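You operate a simulated robot arm through the tools that you are given. There is no shell and no other tool.

The job below is to be done with a simulated two-armed robot. You get a single attempt, and the scene is never put back.

JOB
Dry both wet drawers together, then pull the middle one out.
Fine: push both home, run the dryer until DRY lights and switch it off.

The check looks at the end state, three seconds after you hand in, the way a careful person would. Anything else that was tipped, shoved, dropped, spilled or broken makes it a failure.

ROBOT AND FRAMES
Two 7-joint arms with two-finger parallel grippers on one trunk that stands fixed in place. Base frame: the origin is at the foot of the trunk, x ahead of it, y to its left, z up. Lengths are in mm, angles in rad, forces in N, time in s.
The left shoulder is at [70, 188, 1315], the right one opposite. With the tool pointing down near the work surface each hand reaches from about 200 to 780 mm from the base axis, measured 20 degrees to its own side. Payload 3.91 kg a hand.
Tool frame (each hand has its own): the origin (TCP) lies between the finger pads and is the grasp point; the fingertips stand 30 mm ahead of it; z points along the fingers, y is the line along which they close. Largest opening 110 mm; finger width 20, thickness 10; the body of the gripper, 48 by 112 mm, starts 55 mm behind the TCP.
Orientation is told as [roll, pitch, yaw] about the base's x, y, z axes, in that order, counted from this pose: with the fingers straight down and closing along the base's y, the tool's x points along the base's -x, its y along +y and its z along -z.

CONTROLS
- The arms move only by the tool servo_tool. It takes "left_commands", "right_commands" or both (then of equal length, played together; a hand with none holds still); each is a list of rows, each an object of numbers (a shift or turn left out is 0, a gripper value left out holds the last): "tx", "ty", "tz": the shift along the base's x, y, z in mm; "wx", "wy", "wz": the turn, a rotation vector about the base's x, y, z in rad; "claw": the closure, from 0 (fully open) to 1 (shut). In form: [{"tx": .., "ty": .., "tz": .., "wx": .., "wy": .., "wz": .., "claw": ..}, ...]. A call has 1 to 20 rows; each row shifts and turns the commanded pose from where the row before left it. Rows are played at 5 a second. More than 50 mm and 0.15 rad between two rows, or a gripper value outside its range, and nothing of the call is played. Where a pose cannot be reached the arm comes as near as it can. A force on the tool above 80 N (or 10 N above the force at the start of the call, whichever is more), or a blocked arm, ends the call early, and 0.2 s more pass. Each finger travels about 72 mm/s and halts on what it meets, pressing with about 20 N; the grip force reading is that of the motor and also rises with nothing between the fingers. The clock runs only during rows and for 0.2 s after the last one: add rows that do not move to give the fingers time. It gives the time, the measured TCP pose, the force on the tool (base axes), the opening and the grip force at its end, in the units of the frame above (readings bear some noise), with the torque about the TCP (base axes, N m) and any sound that the robot's microphone picked up.
- Cameras (640 x 400 px; columns grow to the right, rows downward): "scene" is now at [121.8, 63.7, 1562.6]; the picture's right is [0.65, -0.76, 0.00], its down [-0.38, -0.32, -0.87] and it looks along [0.66, 0.56, -0.50] (base axes); focal length 214 px, centre (320, 200). "left" rides on the left gripper at [72, -17, -103] in its tool frame; the picture's right is [0.23, 0.97, 0.00], its down [-0.76, 0.18, -0.62] and it looks along [-0.61, 0.14, 0.78] (tool axes); focal length 222 px, centre (320, 200). "right" rides on the right gripper at [72, 17, -103] in its tool frame; the picture's right is [-0.23, 0.97, 0.00], its down [-0.76, -0.18, -0.62] and it looks along [-0.61, -0.14, 0.78] (tool axes); focal length 222 px, centre (320, 200). There is no depth. A picture from a camera that has moved, and an enlarged one, comes with that camera's place and axes in the base frame and with its lens. The place of the scene camera against the robot may be out by one fixed shift of up to 12 mm in any direction.
- capture(camera): a new picture of that camera. It takes no simulated time.
- lift_body(by): slides the trunk up (or, below 0, down) by that many mm; the arms and the scene camera ride with it, the base frame stays. It gives what a move gives, with no picture.
- head_to(pan, tilt): turns the head with the scene camera to pan (to the left, within 1.501 rad either way) and tilt (down, from -0.506 to 1.204), counted from straight ahead of the robot. It gives what a move gives.
- enlarge(camera, box): a new picture of the part [left, top, right, bottom] of that camera's present view, enlarged. It takes no simulated time.
- job_done(): hands the job in; it is judged then, once.

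Places have to be worked out from the pictures, the camera data and where the tool is seen. Open the grippers and draw the arms clear of the work before you hand the job in, unless the task says otherwise.

The tools are called after "Call:" by a JSON object that holds its "api" and its "payload". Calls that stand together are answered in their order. servo_tool: Moves the arms, as the interface text tells. Its arguments: {"type":"object","properties":{"left_commands":{"type":"array"},"right_commands":{"type":"array"}},"required":[]} The other tools are called the same way: lift_body (by) moves the trunk up or down; head_to (pan, tilt) turns the head that bears the scene camera; capture (camera) takes a picture; enlarge (camera, box) takes an enlarged picture of a part of a camera's view; job_done () hands the job in.

At the start:

```text
time_s: 0.0
left_ee_pos: [342.6, 464.2, 1407.8]
left_tool_rot: [0.001, 0.001, -0.001]
left_ft_force: [0.6, 0.2, 0.2]
left_wrist_torque: [0.02, -0.02, 0.01]
left_opening: 109.9
left_gripper_force: 0.0
right_ee_pos: [311.6, 55.0, 1455.4]
right_tool_rot: [0.0, 0.001, 0.0]
right_ft_force: [0.6, -0.5, -0.1]
right_wrist_torque: [-0.01, 0.0, 0.04]
right_opening: 109.8
right_gripper_force: 0.0
trunk travel left (down, up): [-825.0, 115.0]
head pan, tilt (commanded): [0.709, 0.52]
```

scene: 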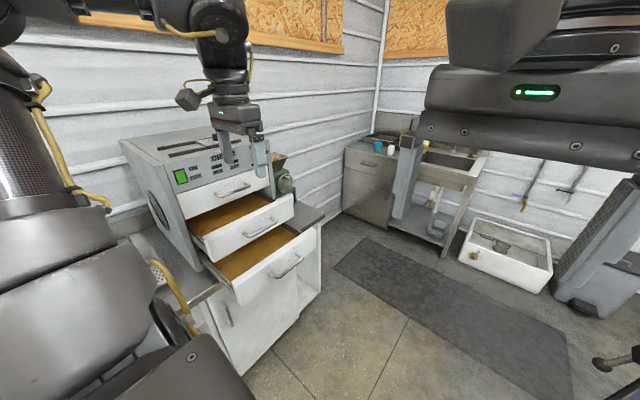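
right: 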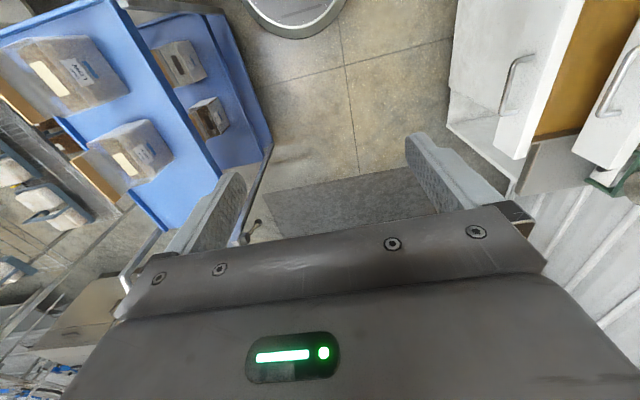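
left: 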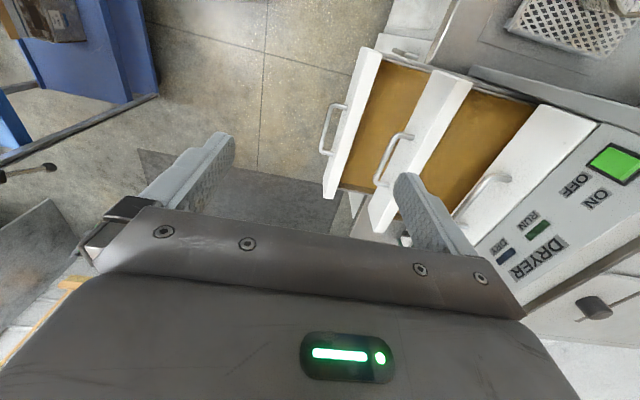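

The scene shows a dryer cabinet with two drawers open and a panel with a green square, OFF/ON, RUN and DRY marks. I take enlarged views to read the panel and the drawers.

Call:
{"api": "enlarge", "payload": {"camera": "scene", "box": [110, 100, 350, 310]}}

Call:
{"api": "enlarge", "payload": {"camera": "left", "box": [300, 0, 640, 330]}}

Call:
{"api": "enlarge", "payload": {"camera": "scene", "box": [150, 120, 290, 220]}}

```text
1.90 times, centred on (230, 205) of scene
camera zoom: at [121.8, 63.7, 1562.6], right [0.65, -0.76, 0.0], down [-0.38, -0.32, -0.87], along [0.66, 0.56, -0.5], focal length 408 px, centre (491, 190)
```

zoom: 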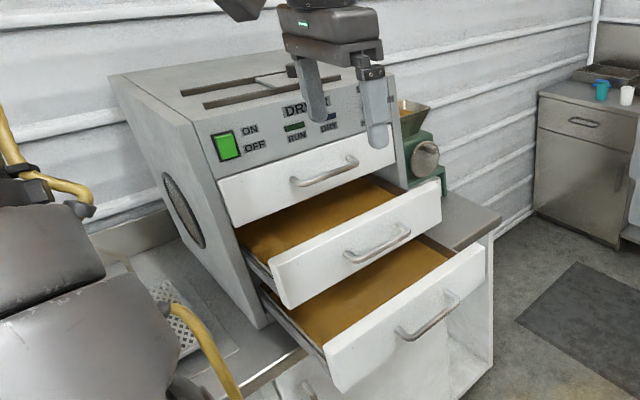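

```text
1.21 times, centred on (470, 165) of left
camera zoom: at [269.8, 447.6, 1510.8], right [-0.23, 0.97, 0.0], down [0.76, 0.18, 0.62], along [0.61, 0.14, -0.78], focal length 269 px, centre (138, 242)
```

zoom: 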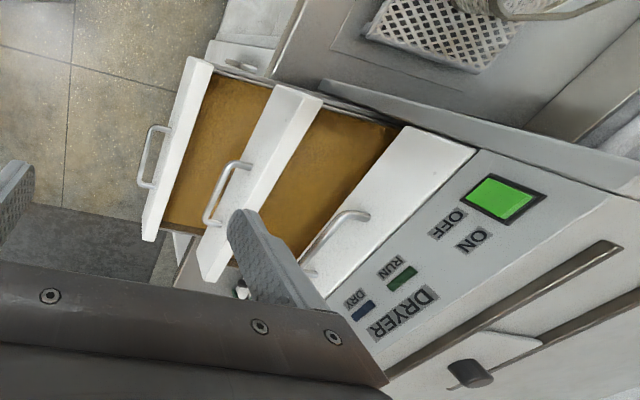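

```text
4.00 times, centred on (220, 170) of scene
camera zoom: at [121.8, 63.7, 1562.6], right [0.65, -0.76, 0.0], down [-0.38, -0.32, -0.87], along [0.66, 0.56, -0.5], focal length 858 px, centre (720, 320)
```

zoom: 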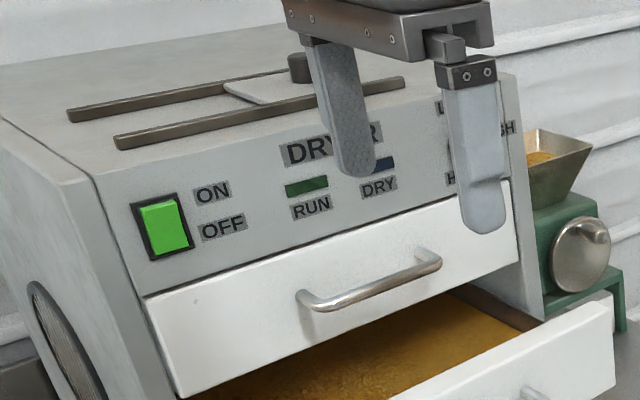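

The left hand hides the right part of the panel, where there is more lettering. I raise the left hand straight up to get it out of the scene camera's line of sight.

Call:
{"api": "servo_tool", "payload": {"left_commands": [{"tz": 40}, {"tz": 40}, {"tz": 40}, {"tz": 40}, {"tz": 0}]}}

Call:
{"api": "capture", "payload": {"camera": "scene"}}

Call:
{"api": "enlarge", "payload": {"camera": "scene", "box": [150, 120, 290, 220]}}

Call:
{"api": "enlarge", "payload": {"camera": "left", "box": [300, 0, 640, 330]}}

```text
time_s: 1.2
left_ee_pos: [335.9, 450.4, 1419.9]
left_tool_rot: [0.0, -0.003, -0.001]
left_ft_force: [0.6, -0.2, -0.6]
left_wrist_torque: [0.05, 0.01, 0.0]
left_opening: 110.1
left_gripper_force: 0.2
left hand out of reach, approached as far as the arm can: row 1, 2, 3, 4
right_ee_pos: [311.9, 55.1, 1455.6]
right_tool_rot: [-0.002, -0.001, -0.001]
right_ft_force: [-0.1, 0.0, 0.6]
right_wrist_torque: [0.0, -0.02, 0.0]
right_opening: 110.2
right_gripper_force: 0.1
trunk travel left (down, up): [-825.0, 115.0]
head pan, tilt (commanded): [0.709, 0.52]
```

```text
taken
camera scene: at [122.0, 63.8, 1562.6], right [0.65, -0.76, 0.0], down [-0.38, -0.32, -0.87], along [0.66, 0.56, -0.5], focal length 214 px, centre (320, 200)
```

scene: 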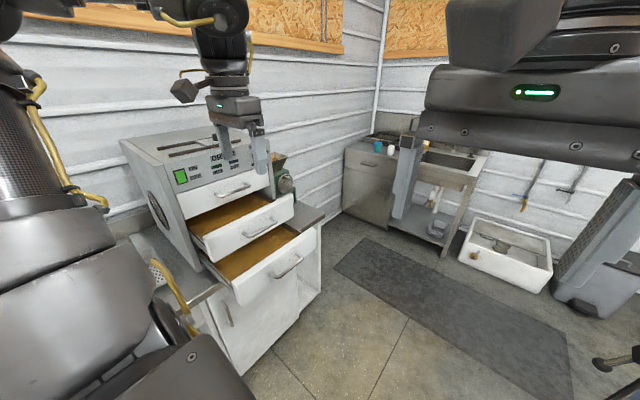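

```text
4.00 times, centred on (220, 170) of scene
camera zoom: at [122.0, 63.8, 1562.6], right [0.65, -0.76, 0.0], down [-0.38, -0.32, -0.87], along [0.66, 0.56, -0.5], focal length 858 px, centre (720, 320)
```

zoom: 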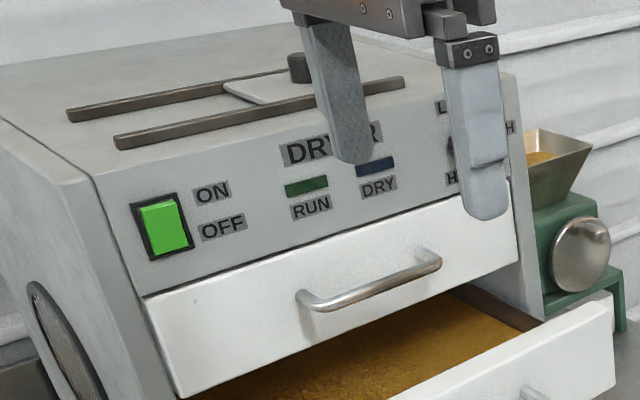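

```text
1.21 times, centred on (470, 165) of left
camera zoom: at [263.5, 434.7, 1523.3], right [-0.23, 0.97, 0.0], down [0.76, 0.18, 0.62], along [0.61, 0.14, -0.78], focal length 269 px, centre (138, 242)
```

zoom: 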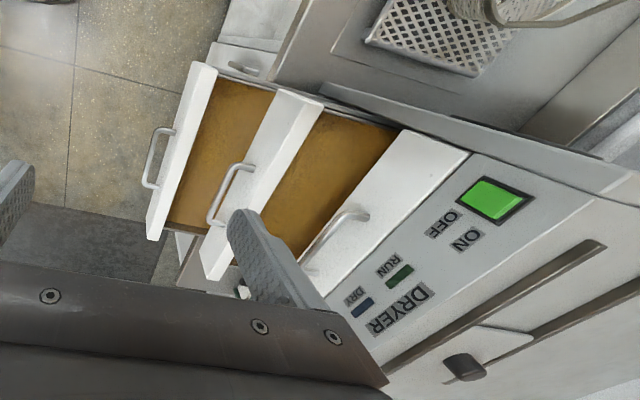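

The arm cannot go higher there. I bring the left hand back toward the body and forward instead, so the scene camera sees the right end of the panel.

Call:
{"api": "servo_tool", "payload": {"left_commands": [{"ty": -45, "tx": 20}, {"ty": -45, "tx": 20}, {"ty": -45, "tx": 20}, {"ty": -45, "tx": 20, "tz": -20}, {"tx": 0}]}}

Call:
{"api": "capture", "payload": {"camera": "scene"}}

Call:
{"api": "enlarge", "payload": {"camera": "scene", "box": [150, 120, 290, 220]}}

Call:
{"api": "capture", "payload": {"camera": "left"}}

```text
refused: row 4 steps farther than a row can; nothing moved
```

```text
taken
camera scene: at [122.0, 63.8, 1562.6], right [0.65, -0.76, 0.0], down [-0.38, -0.32, -0.87], along [0.66, 0.56, -0.5], focal length 214 px, centre (320, 200)
```

scene: 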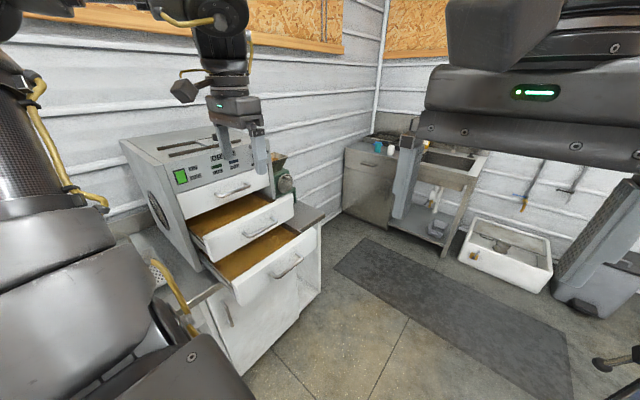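

```text
4.00 times, centred on (220, 170) of scene
camera zoom: at [122.0, 63.8, 1562.6], right [0.65, -0.76, 0.0], down [-0.38, -0.32, -0.87], along [0.66, 0.56, -0.5], focal length 858 px, centre (720, 320)
```

zoom: 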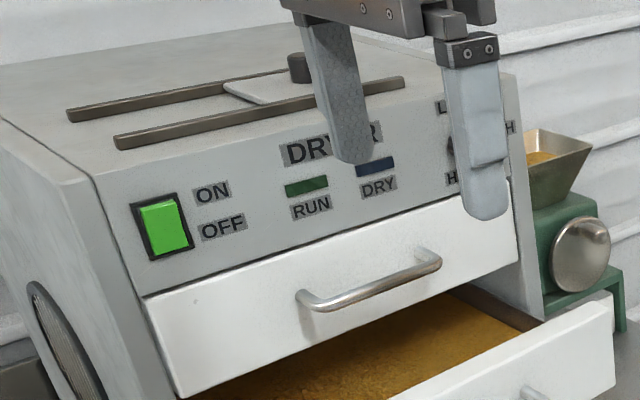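

```text
taken
camera left: at [263.5, 434.7, 1523.3], right [-0.23, 0.97, 0.0], down [0.76, 0.18, 0.62], along [0.61, 0.14, -0.78], focal length 222 px, centre (320, 200)
```

left: 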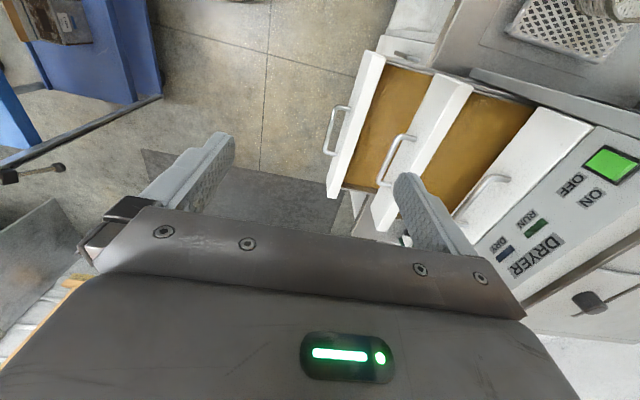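

The last row was a touch over the 50 mm limit. I repeat with smaller steps, bringing the left hand back toward the body.

Call:
{"api": "servo_tool", "payload": {"left_commands": [{"ty": -40, "tx": 20}, {"ty": -40, "tx": 20}, {"ty": -40, "tx": 20}, {"ty": -40, "tx": 20}, {"tx": 0}]}}

Call:
{"api": "capture", "payload": {"camera": "scene"}}

Call:
{"api": "enlarge", "payload": {"camera": "scene", "box": [150, 120, 290, 220]}}

Call:
{"api": "capture", "payload": {"camera": "left"}}

```text
time_s: 2.4
left_ee_pos: [401.2, 296.8, 1396.3]
left_tool_rot: [-0.003, -0.003, 0.0]
left_ft_force: [0.0, 0.1, -0.7]
left_wrist_torque: [0.01, 0.01, -0.03]
left_opening: 109.8
left_gripper_force: 0.2
left hand out of reach, approached as far as the arm can: row 3, 4
right_ee_pos: [311.4, 55.5, 1456.6]
right_tool_rot: [0.0, 0.0, 0.0]
right_ft_force: [0.5, -0.3, 0.4]
right_wrist_torque: [-0.01, -0.03, 0.01]
right_opening: 110.0
right_gripper_force: 0.1
trunk travel left (down, up): [-825.0, 115.0]
head pan, tilt (commanded): [0.709, 0.52]
```

```text
taken
camera scene: at [121.5, 63.4, 1562.6], right [0.65, -0.76, 0.0], down [-0.38, -0.32, -0.87], along [0.66, 0.56, -0.5], focal length 214 px, centre (320, 200)
```

scene: 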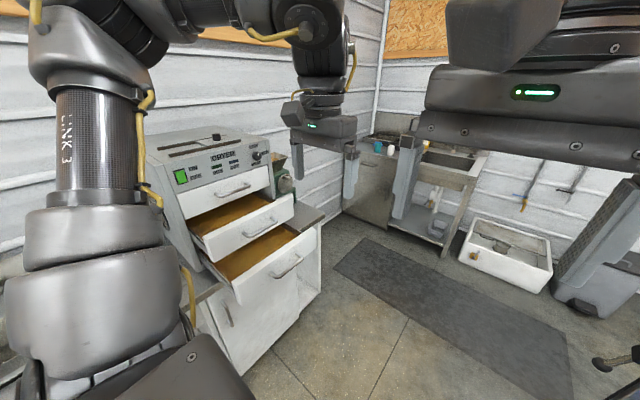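

```text
4.00 times, centred on (220, 170) of scene
camera zoom: at [121.5, 63.4, 1562.6], right [0.65, -0.76, 0.0], down [-0.38, -0.32, -0.87], along [0.66, 0.56, -0.5], focal length 858 px, centre (720, 320)
```

zoom: 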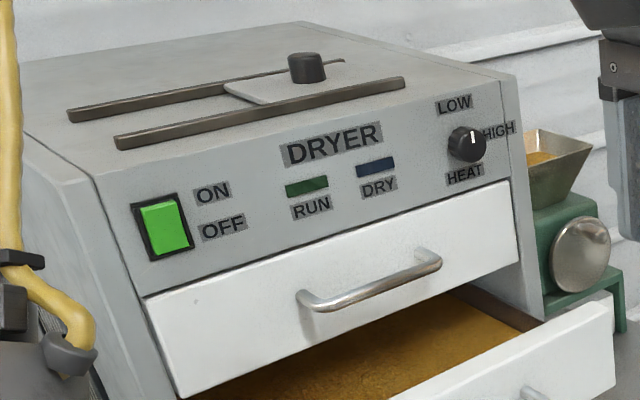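

```text
taken
camera left: at [328.9, 280.2, 1499.7], right [-0.23, 0.97, 0.0], down [0.76, 0.18, 0.63], along [0.61, 0.14, -0.78], focal length 222 px, centre (320, 200)
```

left: 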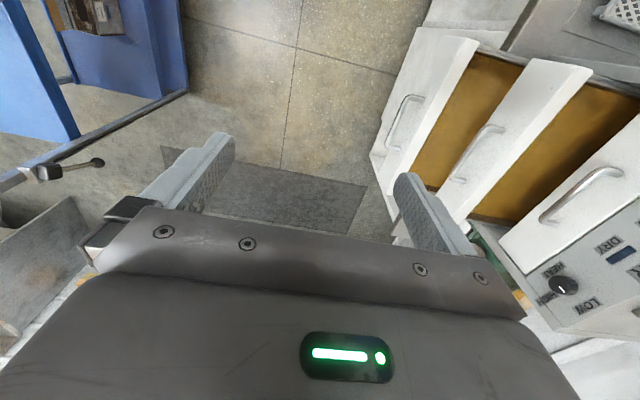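

The panel now reads: rocker switch ON/OFF, lamps RUN and DRY (both dark), and a HEAT knob (leave alone). I enlarge views from the present left camera place to fix the geometry of drawers and switch.

Call:
{"api": "enlarge", "payload": {"camera": "left", "box": [360, 0, 640, 340]}}

Call:
{"api": "enlarge", "payload": {"camera": "scene", "box": [165, 160, 225, 200]}}

Call:
{"api": "enlarge", "payload": {"camera": "scene", "box": [170, 180, 340, 310]}}

```text
1.18 times, centred on (500, 170) of left
camera zoom: at [328.9, 280.2, 1499.7], right [-0.23, 0.97, 0.0], down [0.76, 0.18, 0.63], along [0.61, 0.14, -0.78], focal length 261 px, centre (108, 235)
```

zoom: 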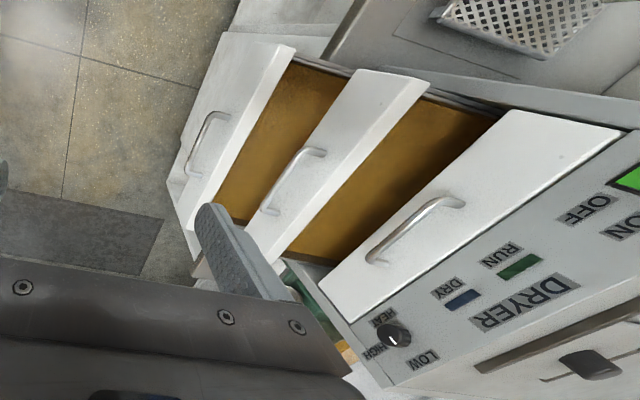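

```text
10.00 times, centred on (195, 180) of scene
camera zoom: at [121.5, 63.4, 1562.6], right [0.65, -0.76, 0.0], down [-0.38, -0.32, -0.87], along [0.66, 0.56, -0.5], focal length 2145 px, centre (1570, 400)
```

zoom: 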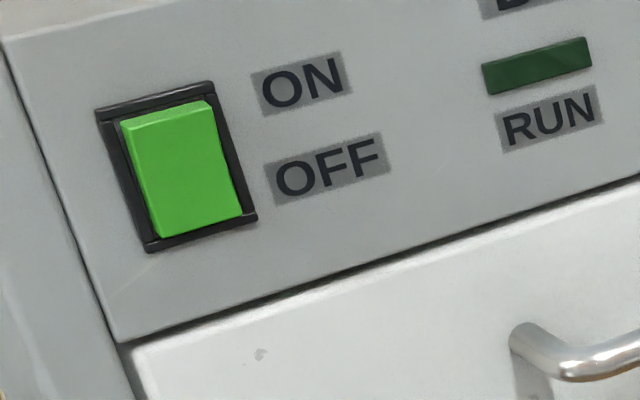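

```text
3.08 times, centred on (255, 245) of scene
camera zoom: at [121.5, 63.4, 1562.6], right [0.65, -0.76, 0.0], down [-0.38, -0.32, -0.87], along [0.66, 0.56, -0.5], focal length 660 px, centre (520, 62)
```

zoom: 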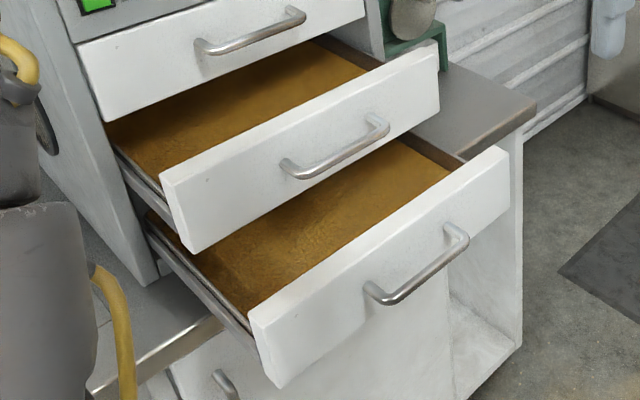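

The rocker's top stands out, so it is OFF now and its top half is to be pressed for ON. I turn the left hand so its fingers point at the dryer (+y), moving it to about [380, 480, 1200], clear of the drawers, which also gives a better camera baseline.

Call:
{"api": "servo_tool", "payload": {"left_commands": [{"tx": -2, "ty": 16, "tz": -18, "wx": 0.1428}, {"tx": -2, "ty": 16, "tz": -18, "wx": 0.1428}, {"tx": -2, "ty": 16, "tz": -18, "wx": 0.1428}, {"tx": -2, "ty": 16, "tz": -18, "wx": 0.1428}, {"tx": -2, "ty": 16, "tz": -18, "wx": 0.1428}, {"tx": -2, "ty": 16, "tz": -18, "wx": 0.1428}, {"tx": -2, "ty": 16, "tz": -18, "wx": 0.1428}, {"tx": -2, "ty": 16, "tz": -18, "wx": 0.1428}, {"tx": -2, "ty": 16, "tz": -18, "wx": 0.1428}, {"tx": -2, "ty": 16, "tz": -18, "wx": 0.1428}, {"tx": -2, "ty": 16, "tz": -18, "wx": 0.1428}, {"claw": 1}, {"claw": 1}]}}

Call:
{"api": "capture", "payload": {"camera": "scene"}}

Call:
{"api": "capture", "payload": {"camera": "left"}}

```text
time_s: 5.2
left_ee_pos: [362.0, 764.8, 1177.5]
left_tool_rot: [1.565, 0.0, 0.001]
left_ft_force: [-0.6, 0.4, -0.9]
left_wrist_torque: [0.04, 0.0, -0.04]
left_opening: 25.4
left_gripper_force: 0.1
left hand out of reach, approached as far as the arm can: row 1, 2, 3, 4, 5, 6, 7, 8, 9, 10, 11
right_ee_pos: [310.7, 54.0, 1455.4]
right_tool_rot: [0.001, 0.0, 0.0]
right_ft_force: [-0.1, 0.3, -0.8]
right_wrist_torque: [-0.02, -0.04, 0.0]
right_opening: 109.9
right_gripper_force: 0.1
trunk travel left (down, up): [-825.0, 115.0]
head pan, tilt (commanded): [0.709, 0.52]
```

```text
taken
camera scene: at [120.8, 63.1, 1562.7], right [0.65, -0.76, 0.0], down [-0.38, -0.32, -0.87], along [0.66, 0.56, -0.5], focal length 214 px, centre (320, 200)
```

scene: 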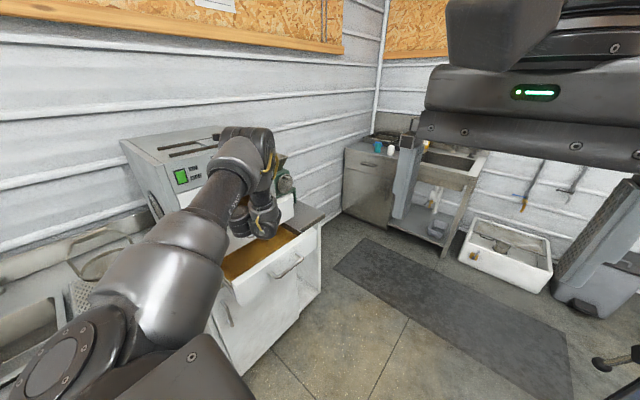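

```text
taken
camera left: at [290.1, 662.0, 1161.2], right [-0.23, 0.01, 0.97], down [0.76, -0.62, 0.18], along [0.61, 0.78, 0.14], focal length 222 px, centre (320, 200)
```

left: 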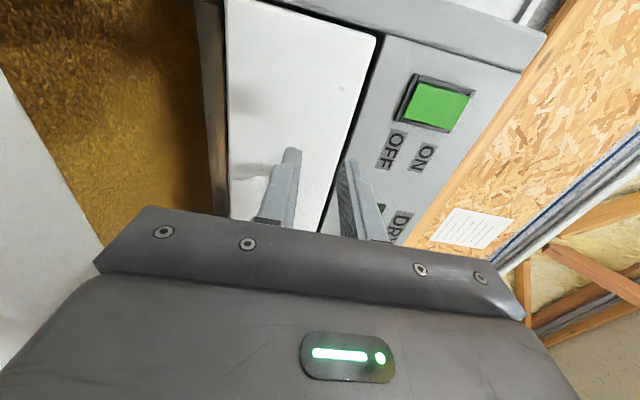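

The hand ended much farther ahead (y 765) than commanded because the folded pose was out of reach, but the readings show no contact. I read the switch from here (about [320, 853, 1272]) and now back off along −y in small steps, watching that the pose follows.

Call:
{"api": "enlarge", "payload": {"camera": "left", "box": [180, 0, 540, 260]}}

Call:
{"api": "servo_tool", "payload": {"left_commands": [{"ty": -20}, {"ty": -20}, {"ty": 0}]}}

Call:
{"api": "capture", "payload": {"camera": "left"}}

Call:
{"api": "capture", "payload": {"camera": "scene"}}

```text
1.54 times, centred on (360, 130) of left
camera zoom: at [290.1, 662.0, 1161.2], right [-0.23, 0.01, 0.97], down [0.76, -0.62, 0.18], along [0.61, 0.78, 0.14], focal length 342 px, centre (258, 308)
```

zoom: 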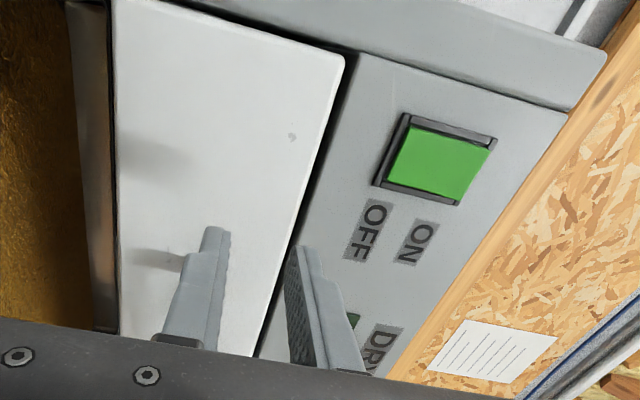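

```text
time_s: 6.0
left_ee_pos: [363.4, 766.1, 1175.9]
left_tool_rot: [1.563, 0.001, 0.002]
left_ft_force: [-0.6, -0.2, -0.7]
left_wrist_torque: [-0.01, -0.02, -0.03]
left_opening: 0.1
left_gripper_force: 20.3
left hand out of reach, approached as far as the arm can: row 1, 2
right_ee_pos: [312.6, 55.4, 1455.4]
right_tool_rot: [-0.002, -0.001, 0.0]
right_ft_force: [-0.6, 0.7, 0.0]
right_wrist_torque: [-0.01, 0.03, 0.04]
right_opening: 110.0
right_gripper_force: 0.1
trunk travel left (down, up): [-825.0, 115.0]
head pan, tilt (commanded): [0.709, 0.52]
```

```text
taken
camera left: at [291.0, 662.5, 1160.5], right [-0.23, 0.01, 0.97], down [0.76, -0.62, 0.18], along [0.61, 0.78, 0.14], focal length 222 px, centre (320, 200)
```

left: 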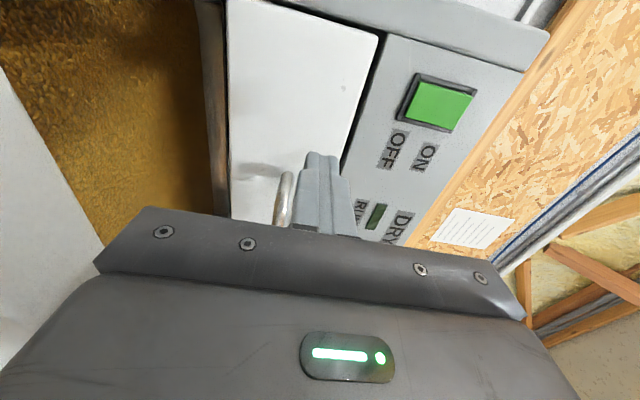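

```text
taken
camera scene: at [122.1, 64.0, 1562.6], right [0.65, -0.76, 0.0], down [-0.38, -0.32, -0.87], along [0.66, 0.56, -0.5], focal length 214 px, centre (320, 200)
```

scene: 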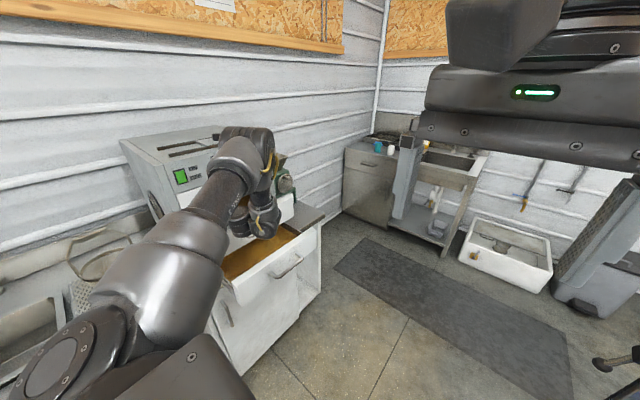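

The hand can't retreat in this attitude: with fingers level the wrist is at a limit unless the trunk is lower. I tilt the fingers back down while drawing back toward the body and rising, a few rows first.

Call:
{"api": "servo_tool", "payload": {"left_commands": [{"ty": -35, "tz": 15, "wx": -0.1428}, {"ty": -35, "tz": 15, "wx": -0.1428}, {"ty": -35, "tz": 15, "wx": -0.1428}, {"ty": -35, "tz": 15, "wx": -0.1428}, {"ty": 0}]}}

Call:
{"api": "capture", "payload": {"camera": "left"}}

Call:
{"api": "capture", "payload": {"camera": "scene"}}

```text
time_s: 7.2
left_ee_pos: [363.5, 624.9, 1235.9]
left_tool_rot: [0.998, 0.004, 0.0]
left_ft_force: [0.4, -0.6, -0.3]
left_wrist_torque: [0.02, -0.03, 0.0]
left_opening: 0.0
left_gripper_force: 20.0
right_ee_pos: [311.6, 55.2, 1456.0]
right_tool_rot: [0.0, 0.0, 0.001]
right_ft_force: [-0.3, -0.6, -0.5]
right_wrist_torque: [0.01, 0.08, 0.02]
right_opening: 110.0
right_gripper_force: 0.0
trunk travel left (down, up): [-825.0, 115.0]
head pan, tilt (commanded): [0.709, 0.52]
```

```text
taken
camera left: at [290.9, 530.3, 1278.7], right [-0.23, 0.53, 0.82], down [0.76, -0.43, 0.49], along [0.61, 0.73, -0.31], focal length 222 px, centre (320, 200)
```

left: 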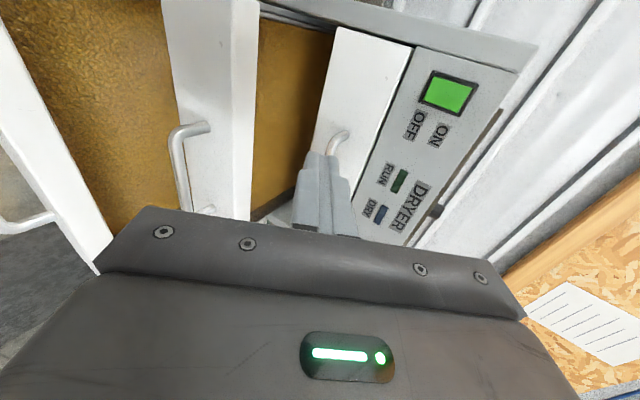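

```text
taken
camera scene: at [122.2, 63.4, 1562.6], right [0.65, -0.76, 0.0], down [-0.38, -0.32, -0.87], along [0.66, 0.56, -0.5], focal length 214 px, centre (320, 200)
```

scene: 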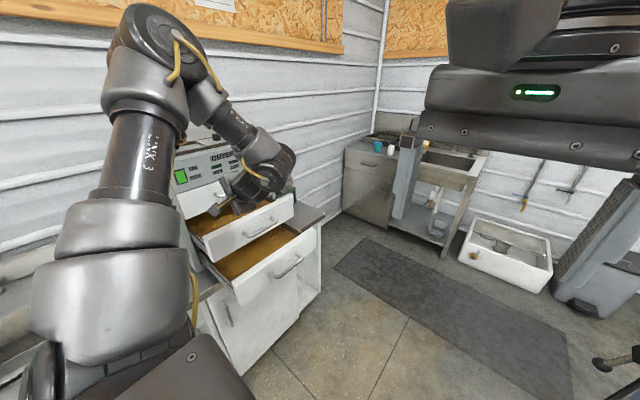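

The arm followed exactly with the fingers tilted about 57°. This view is good for triangulation, so I enlarge it.

Call:
{"api": "enlarge", "payload": {"camera": "left", "box": [280, 20, 520, 260]}}

Call:
{"api": "enlarge", "payload": {"camera": "left", "box": [0, 0, 340, 260]}}

```text
1.67 times, centred on (400, 140) of left
camera zoom: at [290.9, 530.3, 1278.7], right [-0.23, 0.53, 0.82], down [0.76, -0.43, 0.49], along [0.61, 0.73, -0.31], focal length 370 px, centre (187, 300)
```

zoom: 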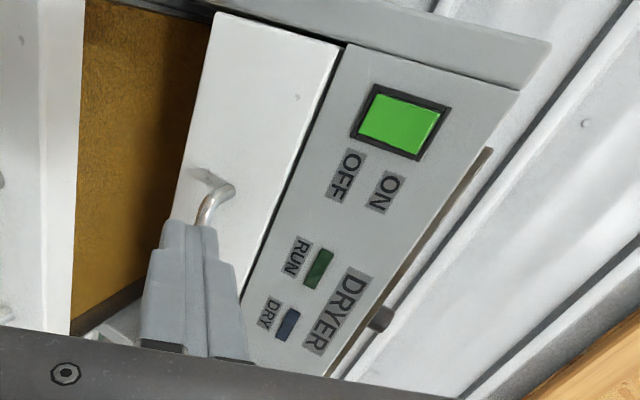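

```text
1.54 times, centred on (170, 130) of left
camera zoom: at [290.9, 530.3, 1278.7], right [-0.23, 0.53, 0.82], down [0.76, -0.43, 0.49], along [0.61, 0.73, -0.31], focal length 342 px, centre (551, 308)
```

zoom: 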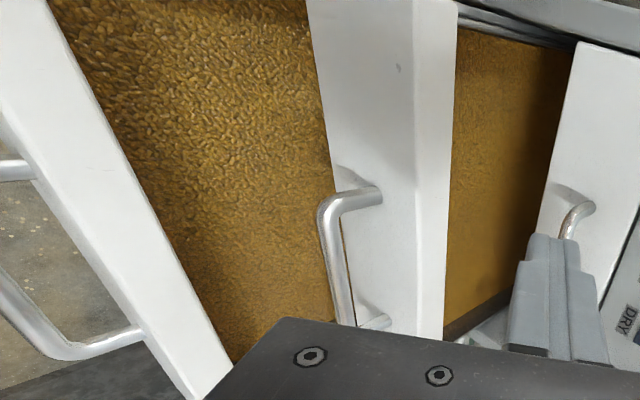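

The two tilted views agree: the switch centre is at about [320, 847, 1264]. For the drawer handles I need more sideways parallax, so I shift the hand +x by 120 mm and look again.

Call:
{"api": "servo_tool", "payload": {"left_commands": [{"tx": 40, "ty": -10}, {"tx": 40, "ty": -10}, {"tx": 40, "ty": -10}, {"tx": 0}]}}

Call:
{"api": "enlarge", "payload": {"camera": "left", "box": [0, 0, 340, 260]}}

Call:
{"api": "enlarge", "payload": {"camera": "left", "box": [240, 0, 580, 260]}}

```text
time_s: 8.2
left_ee_pos: [477.7, 622.9, 1230.0]
left_tool_rot: [0.995, -0.002, -0.002]
left_ft_force: [-0.7, -1.3, 0.6]
left_wrist_torque: [-0.02, -0.02, -0.02]
left_opening: 0.0
left_gripper_force: 19.7
left hand out of reach, approached as far as the arm can: row 2, 3
right_ee_pos: [311.0, 55.0, 1455.1]
right_tool_rot: [0.0, 0.002, -0.001]
right_ft_force: [-0.2, -0.7, -0.1]
right_wrist_torque: [0.0, 0.0, 0.0]
right_opening: 110.2
right_gripper_force: 0.1
trunk travel left (down, up): [-825.0, 115.0]
head pan, tilt (commanded): [0.709, 0.52]
```

```text
1.54 times, centred on (170, 130) of left
camera zoom: at [404.1, 526.8, 1271.8], right [-0.23, 0.53, 0.82], down [0.76, -0.43, 0.49], along [0.61, 0.73, -0.31], focal length 342 px, centre (551, 308)
```

zoom: 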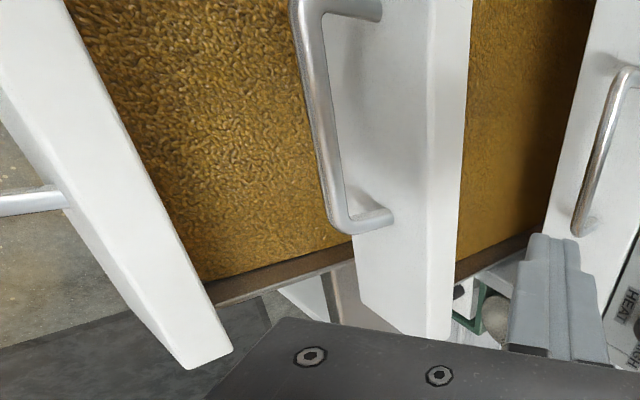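

```text
1.54 times, centred on (410, 130) of left
camera zoom: at [404.1, 526.8, 1271.8], right [-0.23, 0.53, 0.82], down [0.76, -0.43, 0.49], along [0.61, 0.73, -0.31], focal length 342 px, centre (182, 308)
```

zoom: 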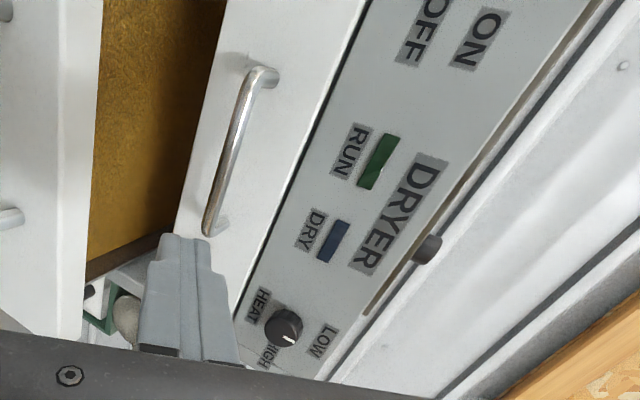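

Triangulation now gives: closed front face y≈848; middle drawer face at y≈692 with handle bar near [417–557, 660, 1040]; bottom drawer face at y≈551, handle z≈938; the drawers are about 107 mm apart in height. A lower trunk will let the hand work level and close in, so I lower it in steps, raising the hand in between to stay above the drawers.

Call:
{"api": "lift_body", "payload": {"by": -60}}

Call:
{"api": "servo_tool", "payload": {"left_commands": [{"tz": 30, "ty": -15}, {"tz": 30, "ty": -15}, {"tz": 0}]}}

```text
time_s: 9.2
left_ee_pos: [476.1, 622.6, 1168.9]
left_tool_rot: [0.997, -0.001, -0.003]
left_ft_force: [0.0, 0.0, 0.0]
left_wrist_torque: [-0.02, -0.03, 0.04]
left_opening: 0.0
left_gripper_force: 19.7
right_ee_pos: [311.6, 55.9, 1396.6]
right_tool_rot: [-0.003, -0.001, 0.0]
right_ft_force: [0.0, -0.3, -0.1]
right_wrist_torque: [0.03, -0.01, 0.0]
right_opening: 109.9
right_gripper_force: 0.0
trunk travel left (down, up): [-765.0, 175.0]
head pan, tilt (commanded): [0.709, 0.52]
```

```text
time_s: 10.0
left_ee_pos: [466.4, 633.0, 1215.1]
left_tool_rot: [0.993, -0.001, -0.005]
left_ft_force: [0.0, 0.9, 0.1]
left_wrist_torque: [0.01, 0.02, 0.01]
left_opening: 0.0
left_gripper_force: 19.4
left hand out of reach, approached as far as the arm can: row 1, 2
right_ee_pos: [311.6, 56.5, 1395.8]
right_tool_rot: [-0.003, 0.0, 0.001]
right_ft_force: [-0.8, 0.4, -0.1]
right_wrist_torque: [0.0, -0.01, 0.02]
right_opening: 110.1
right_gripper_force: 0.0
trunk travel left (down, up): [-765.0, 175.0]
head pan, tilt (commanded): [0.709, 0.52]
```

Raising the hand is limited near the body, so this trunk height is a fair compromise. I check the scene and wrist views before lining up with the middle handle.

Call:
{"api": "capture", "payload": {"camera": "scene"}}

Call:
{"api": "capture", "payload": {"camera": "left"}}

Call:
{"api": "enlarge", "payload": {"camera": "scene", "box": [180, 160, 320, 280]}}

```text
taken
camera scene: at [122.8, 63.9, 1502.5], right [0.65, -0.76, 0.0], down [-0.38, -0.32, -0.87], along [0.66, 0.56, -0.5], focal length 214 px, centre (320, 200)
```

scene: 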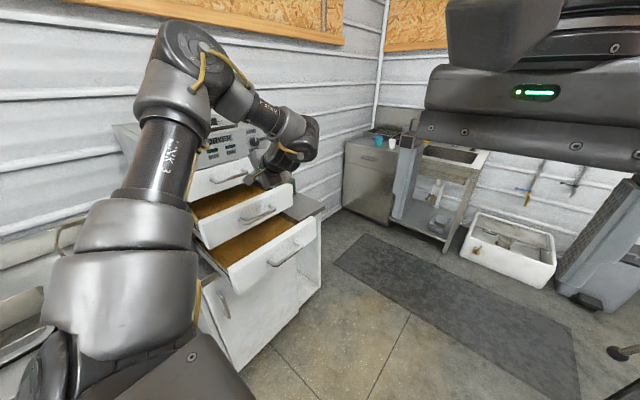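

```text
taken
camera left: at [394.0, 537.9, 1257.1], right [-0.23, 0.53, 0.82], down [0.76, -0.43, 0.49], along [0.61, 0.73, -0.31], focal length 222 px, centre (320, 200)
```

left: 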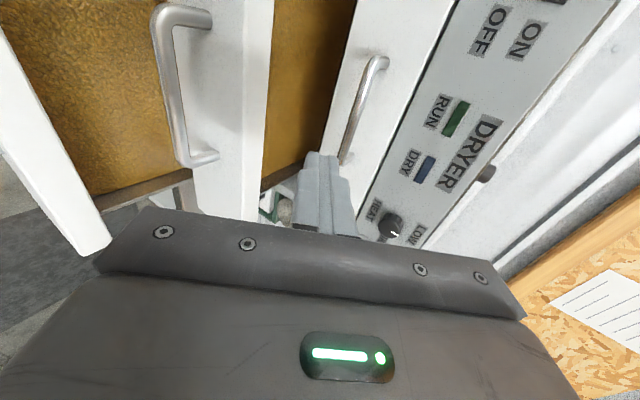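

```text
3.33 times, centred on (250, 220) of scene
camera zoom: at [122.8, 63.9, 1502.5], right [0.65, -0.76, 0.0], down [-0.38, -0.32, -0.87], along [0.66, 0.56, -0.5], focal length 715 px, centre (553, 133)
```

zoom: 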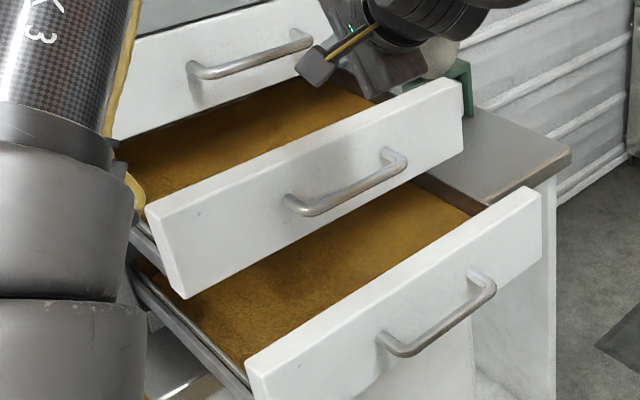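

The middle handle bar centre works out near [487, 653, 1045], sticking out about 35 mm from its face. I raise the trunk back by 60 (more room for low targets), then bring the open fingers down to a pre-grasp point just in front of and above the middle handle.

Call:
{"api": "lift_body", "payload": {"by": 60}}

Call:
{"api": "servo_tool", "payload": {"left_commands": [{"tz": -35, "ty": -4, "tx": 4, "claw": 0.62}, {"tz": -35, "ty": -4, "tx": 4}, {"tz": -35, "ty": -4, "tx": 4}, {"tz": -30, "ty": -4, "tx": 4}, {"tz": 0}]}}

Call:
{"api": "capture", "payload": {"camera": "left"}}

Call:
{"api": "capture", "payload": {"camera": "scene"}}

```text
time_s: 11.0
left_ee_pos: [466.9, 632.3, 1275.2]
left_tool_rot: [0.994, -0.002, -0.005]
left_ft_force: [0.0, 0.6, -0.1]
left_wrist_torque: [-0.04, -0.02, 0.02]
left_opening: 0.2
left_gripper_force: 19.7
right_ee_pos: [312.2, 55.3, 1455.7]
right_tool_rot: [-0.002, 0.001, 0.002]
right_ft_force: [0.5, -0.1, -0.5]
right_wrist_torque: [-0.01, 0.0, 0.0]
right_opening: 110.2
right_gripper_force: 0.0
trunk travel left (down, up): [-825.0, 115.0]
head pan, tilt (commanded): [0.709, 0.52]
```

```text
time_s: 12.2
left_ee_pos: [482.8, 616.5, 1139.3]
left_tool_rot: [0.993, -0.005, -0.005]
left_ft_force: [-0.1, -0.9, -0.3]
left_wrist_torque: [0.0, -0.01, -0.03]
left_opening: 41.6
left_gripper_force: 0.1
right_ee_pos: [311.4, 55.5, 1455.8]
right_tool_rot: [0.002, -0.001, -0.001]
right_ft_force: [-0.6, -1.2, 0.3]
right_wrist_torque: [0.01, 0.0, -0.03]
right_opening: 110.1
right_gripper_force: 0.2
trunk travel left (down, up): [-825.0, 115.0]
head pan, tilt (commanded): [0.709, 0.52]
```

```text
taken
camera left: at [409.1, 521.6, 1181.6], right [-0.23, 0.53, 0.81], down [0.76, -0.43, 0.49], along [0.61, 0.73, -0.31], focal length 222 px, centre (320, 200)
```

left: 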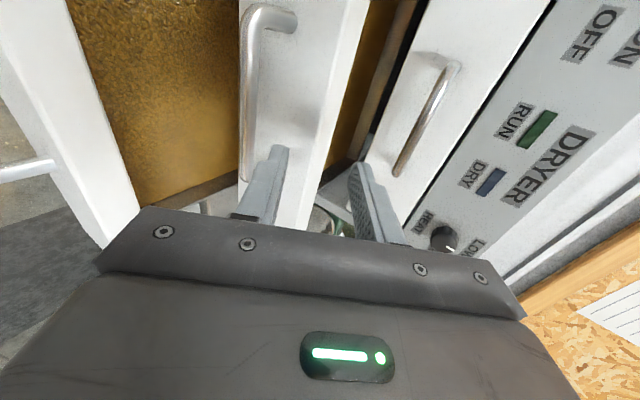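

```text
taken
camera scene: at [121.5, 63.7, 1562.6], right [0.65, -0.76, 0.0], down [-0.38, -0.32, -0.87], along [0.66, 0.56, -0.5], focal length 214 px, centre (320, 200)
```

scene: 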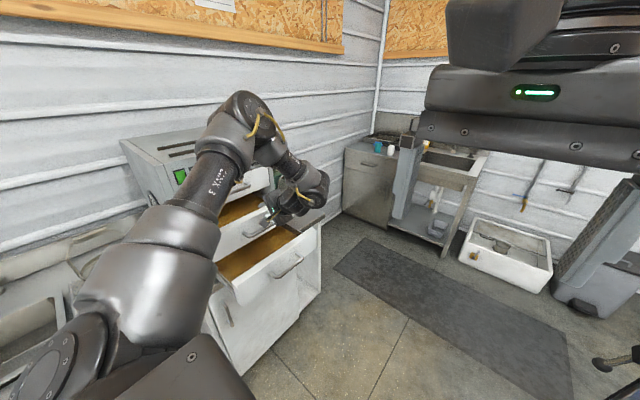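

The hand reached the pre-grasp height with the fingers straddling range. I enlarge the handle region to fix the bar's place more exactly before closing in.

Call:
{"api": "enlarge", "payload": {"camera": "left", "box": [210, 0, 410, 220]}}

Call:
{"api": "enlarge", "payload": {"camera": "scene", "box": [220, 160, 340, 260]}}

```text
1.82 times, centred on (310, 110) of left
camera zoom: at [409.1, 521.6, 1181.6], right [-0.23, 0.53, 0.81], down [0.76, -0.43, 0.49], along [0.61, 0.73, -0.31], focal length 404 px, centre (338, 364)
```

zoom: 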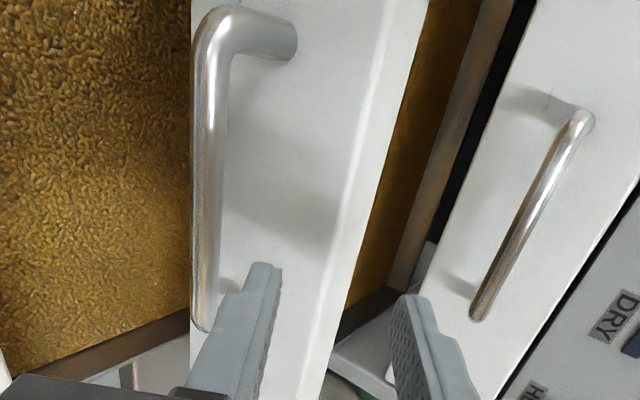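

```text
4.00 times, centred on (280, 210) of scene
camera zoom: at [121.5, 63.7, 1562.6], right [0.65, -0.76, 0.0], down [-0.38, -0.32, -0.87], along [0.66, 0.56, -0.5], focal length 858 px, centre (480, 160)
```

zoom: 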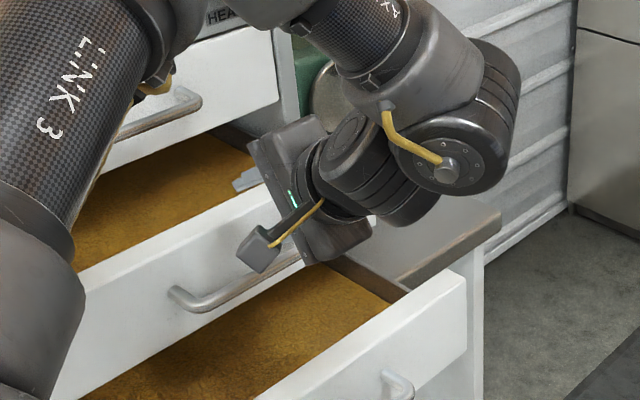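

Bar centre is close to (y 647, z 1050), diameter about 14. I shift the hand down and slightly back so the finger axis lines up with the bar, staying about 45 mm short of it.

Call:
{"api": "servo_tool", "payload": {"left_commands": [{"tx": 2, "ty": -8, "tz": -30}, {"tx": 2, "ty": -7, "tz": -29}, {"tz": 0}]}}

Call:
{"api": "enlarge", "payload": {"camera": "left", "box": [210, 0, 410, 220]}}

Call:
{"api": "enlarge", "payload": {"camera": "scene", "box": [200, 160, 340, 260]}}

```text
time_s: 13.0
left_ee_pos: [484.7, 600.6, 1080.7]
left_tool_rot: [0.99, -0.004, -0.006]
left_ft_force: [0.8, -0.1, -0.4]
left_wrist_torque: [0.01, 0.0, 0.01]
left_opening: 41.8
left_gripper_force: 0.1
right_ee_pos: [310.8, 55.9, 1455.3]
right_tool_rot: [-0.001, -0.002, 0.0]
right_ft_force: [-0.8, 0.2, -0.1]
right_wrist_torque: [0.0, -0.02, -0.01]
right_opening: 109.8
right_gripper_force: 0.1
trunk travel left (down, up): [-825.0, 115.0]
head pan, tilt (commanded): [0.709, 0.52]
```

```text
1.82 times, centred on (310, 110) of left
camera zoom: at [412.3, 506.0, 1123.4], right [-0.23, 0.53, 0.81], down [0.76, -0.43, 0.49], along [0.61, 0.73, -0.31], focal length 404 px, centre (338, 364)
```

zoom: 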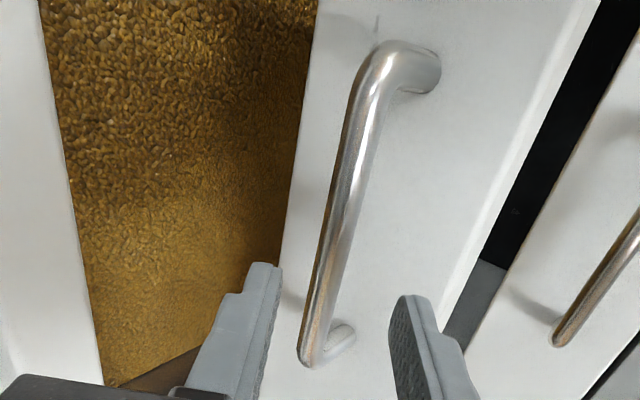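

```text
4.00 times, centred on (270, 210) of scene
camera zoom: at [120.5, 63.2, 1562.8], right [0.65, -0.76, 0.0], down [-0.38, -0.32, -0.87], along [0.66, 0.56, -0.5], focal length 858 px, centre (520, 160)
```

zoom: 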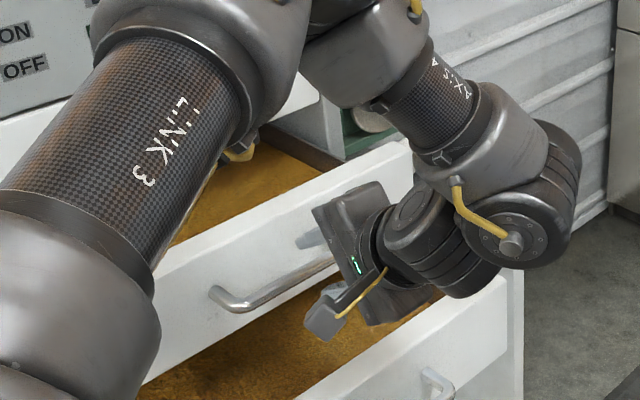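

The bar now solves to (y 652, z 1045), and it lies between the fingers in the wrist view. I advance about 47 mm along the fingers so the bar sits between the pads, then close.

Call:
{"api": "servo_tool", "payload": {"left_commands": [{"tx": -2, "ty": 13, "tz": -9}, {"tx": -2, "ty": 13, "tz": -9}, {"ty": 12, "tz": -9}, {"ty": 0}]}}

Call:
{"api": "enlarge", "payload": {"camera": "left", "box": [210, 0, 430, 240]}}

```text
time_s: 14.0
left_ee_pos: [477.7, 641.9, 1059.8]
left_tool_rot: [0.991, -0.003, -0.007]
left_ft_force: [0.3, -0.6, 0.6]
left_wrist_torque: [-0.01, 0.01, -0.02]
left_opening: 41.9
left_gripper_force: 0.0
left hand out of reach, approached as far as the arm can: row 2, 3
right_ee_pos: [312.5, 54.9, 1455.6]
right_tool_rot: [-0.001, 0.0, -0.001]
right_ft_force: [0.1, 0.6, -0.1]
right_wrist_torque: [-0.01, -0.03, 0.02]
right_opening: 110.2
right_gripper_force: 0.0
trunk travel left (down, up): [-825.0, 115.0]
head pan, tilt (commanded): [0.709, 0.52]
```

```text
1.67 times, centred on (320, 120) of left
camera zoom: at [404.9, 547.1, 1104.2], right [-0.23, 0.54, 0.81], down [0.76, -0.43, 0.49], along [0.61, 0.73, -0.31], focal length 370 px, centre (320, 333)
```

zoom: 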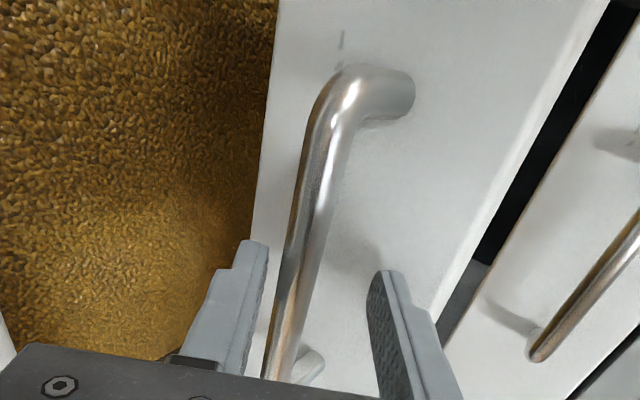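

The bar sits between the pads (16 mm ahead of TCP, about 7 mm toward the lower finger). I drop the trunk 6 mm to centre it, then close gently.

Call:
{"api": "lift_body", "payload": {"by": -6}}

Call:
{"api": "servo_tool", "payload": {"left_commands": [{"claw": 0.75}, {"claw": 0.85}, {"claw": 0.95}, {"claw": 1}, {"claw": 1}]}}

Call:
{"api": "enlarge", "payload": {"camera": "left", "box": [210, 0, 430, 240]}}

```text
time_s: 14.6
left_ee_pos: [477.2, 642.1, 1055.9]
left_tool_rot: [0.99, -0.004, -0.006]
left_ft_force: [-0.4, 0.0, 0.0]
left_wrist_torque: [0.02, -0.02, 0.03]
left_opening: 42.1
left_gripper_force: 0.0
right_ee_pos: [312.4, 55.8, 1450.6]
right_tool_rot: [-0.001, 0.0, 0.0]
right_ft_force: [0.9, 0.3, 0.4]
right_wrist_torque: [0.03, 0.0, -0.01]
right_opening: 109.9
right_gripper_force: 0.1
trunk travel left (down, up): [-819.0, 121.0]
head pan, tilt (commanded): [0.709, 0.52]
```

```text
time_s: 15.8
left_ee_pos: [477.8, 643.8, 1054.3]
left_tool_rot: [0.986, -0.002, -0.006]
left_ft_force: [-1.3, -0.7, -15.1]
left_wrist_torque: [-0.23, -0.19, -0.12]
left_opening: 13.6
left_gripper_force: 45.2
right_ee_pos: [312.4, 57.8, 1448.8]
right_tool_rot: [-0.002, 0.001, 0.0]
right_ft_force: [0.1, -0.3, -0.6]
right_wrist_torque: [-0.01, 0.02, 0.0]
right_opening: 109.8
right_gripper_force: 0.0
trunk travel left (down, up): [-819.0, 121.0]
head pan, tilt (commanded): [0.709, 0.52]
```

```text
1.67 times, centred on (320, 120) of left
camera zoom: at [405.2, 548.3, 1096.7], right [-0.23, 0.54, 0.81], down [0.76, -0.43, 0.49], along [0.61, 0.73, -0.31], focal length 370 px, centre (320, 333)
```

zoom: 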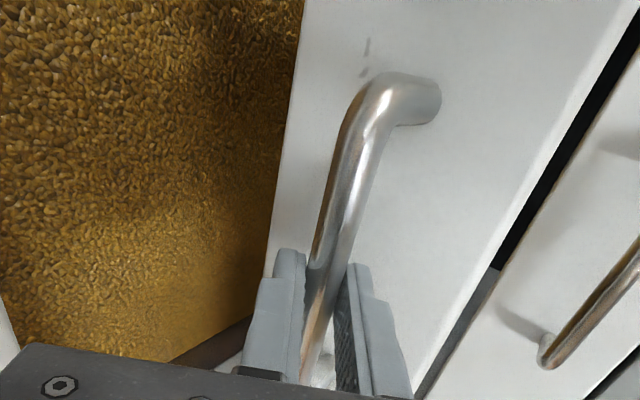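

The fingers hold the bar (opening 13.6 mm). I now push the middle drawer in along +y in small steps and watch the force.

Call:
{"api": "servo_tool", "payload": {"left_commands": [{"ty": 8}, {"ty": 8}, {"ty": 8}, {"ty": 8}, {"ty": 0}]}}

Call:
{"api": "enlarge", "payload": {"camera": "left", "box": [210, 0, 430, 240]}}

```text
time_s: 16.9
left_ee_pos: [478.4, 675.9, 1053.4]
left_tool_rot: [0.987, -0.002, -0.005]
left_ft_force: [-2.9, 0.5, -19.1]
left_wrist_torque: [-0.28, -0.07, -0.06]
left_opening: 13.7
left_gripper_force: 44.8
right_ee_pos: [312.9, 58.1, 1449.9]
right_tool_rot: [-0.004, 0.002, -0.001]
right_ft_force: [0.1, 0.1, 0.2]
right_wrist_torque: [0.02, 0.01, 0.02]
right_opening: 110.0
right_gripper_force: 0.1
trunk travel left (down, up): [-819.0, 121.0]
head pan, tilt (commanded): [0.709, 0.52]
```

```text
1.67 times, centred on (320, 120) of left
camera zoom: at [405.2, 581.6, 1096.7], right [-0.23, 0.54, 0.81], down [0.76, -0.43, 0.49], along [0.61, 0.73, -0.31], focal length 370 px, centre (320, 333)
```

zoom: 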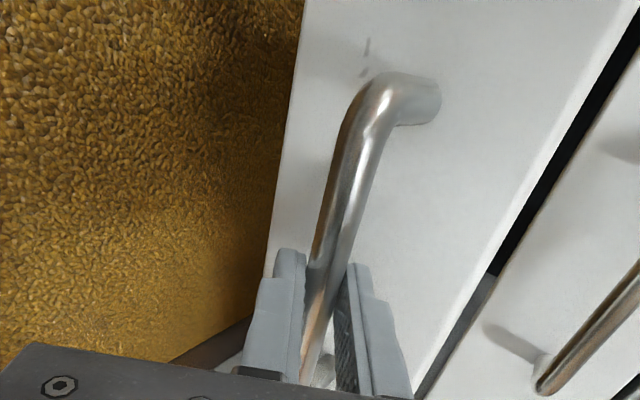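

The drawer slides with the hand and almost no force along y. I keep pushing.

Call:
{"api": "servo_tool", "payload": {"left_commands": [{"ty": 10}, {"ty": 10}, {"ty": 10}, {"ty": 10}, {"ty": 10}, {"ty": 10}, {"ty": 10}, {"ty": 10}, {"ty": 0}]}}

Call:
{"api": "enlarge", "payload": {"camera": "left", "box": [210, 0, 430, 240]}}

Call:
{"api": "capture", "payload": {"camera": "scene"}}

```text
time_s: 18.9
left_ee_pos: [478.8, 755.8, 1052.9]
left_tool_rot: [0.988, -0.002, -0.005]
left_ft_force: [-5.7, -0.3, -16.4]
left_wrist_torque: [-0.21, -0.07, -0.06]
left_opening: 13.8
left_gripper_force: 45.7
right_ee_pos: [312.0, 57.4, 1449.1]
right_tool_rot: [-0.004, 0.001, 0.001]
right_ft_force: [0.0, 0.1, 0.3]
right_wrist_torque: [0.05, 0.03, -0.02]
right_opening: 110.0
right_gripper_force: 0.1
trunk travel left (down, up): [-819.0, 121.0]
head pan, tilt (commanded): [0.709, 0.52]
```

```text
1.67 times, centred on (320, 120) of left
camera zoom: at [405.3, 661.9, 1096.6], right [-0.23, 0.54, 0.81], down [0.76, -0.43, 0.49], along [0.61, 0.73, -0.31], focal length 370 px, centre (320, 333)
```

zoom: 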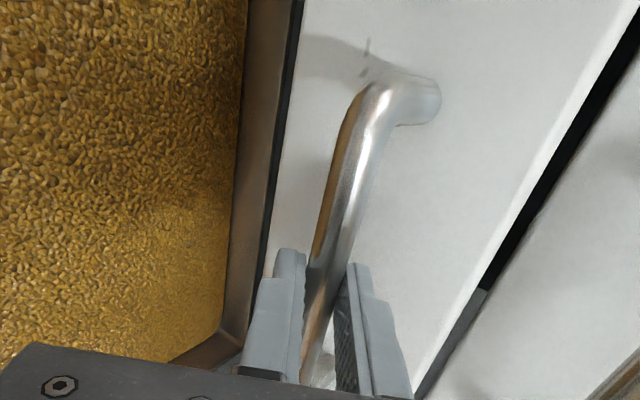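

```text
taken
camera scene: at [122.4, 67.1, 1556.4], right [0.65, -0.76, 0.0], down [-0.38, -0.33, -0.87], along [0.66, 0.56, -0.5], focal length 214 px, centre (320, 200)
```

scene: 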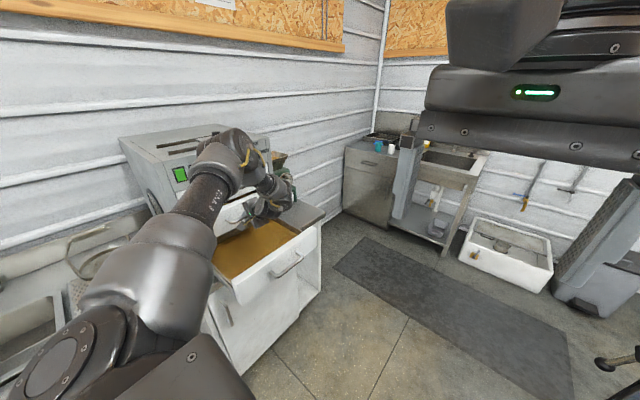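

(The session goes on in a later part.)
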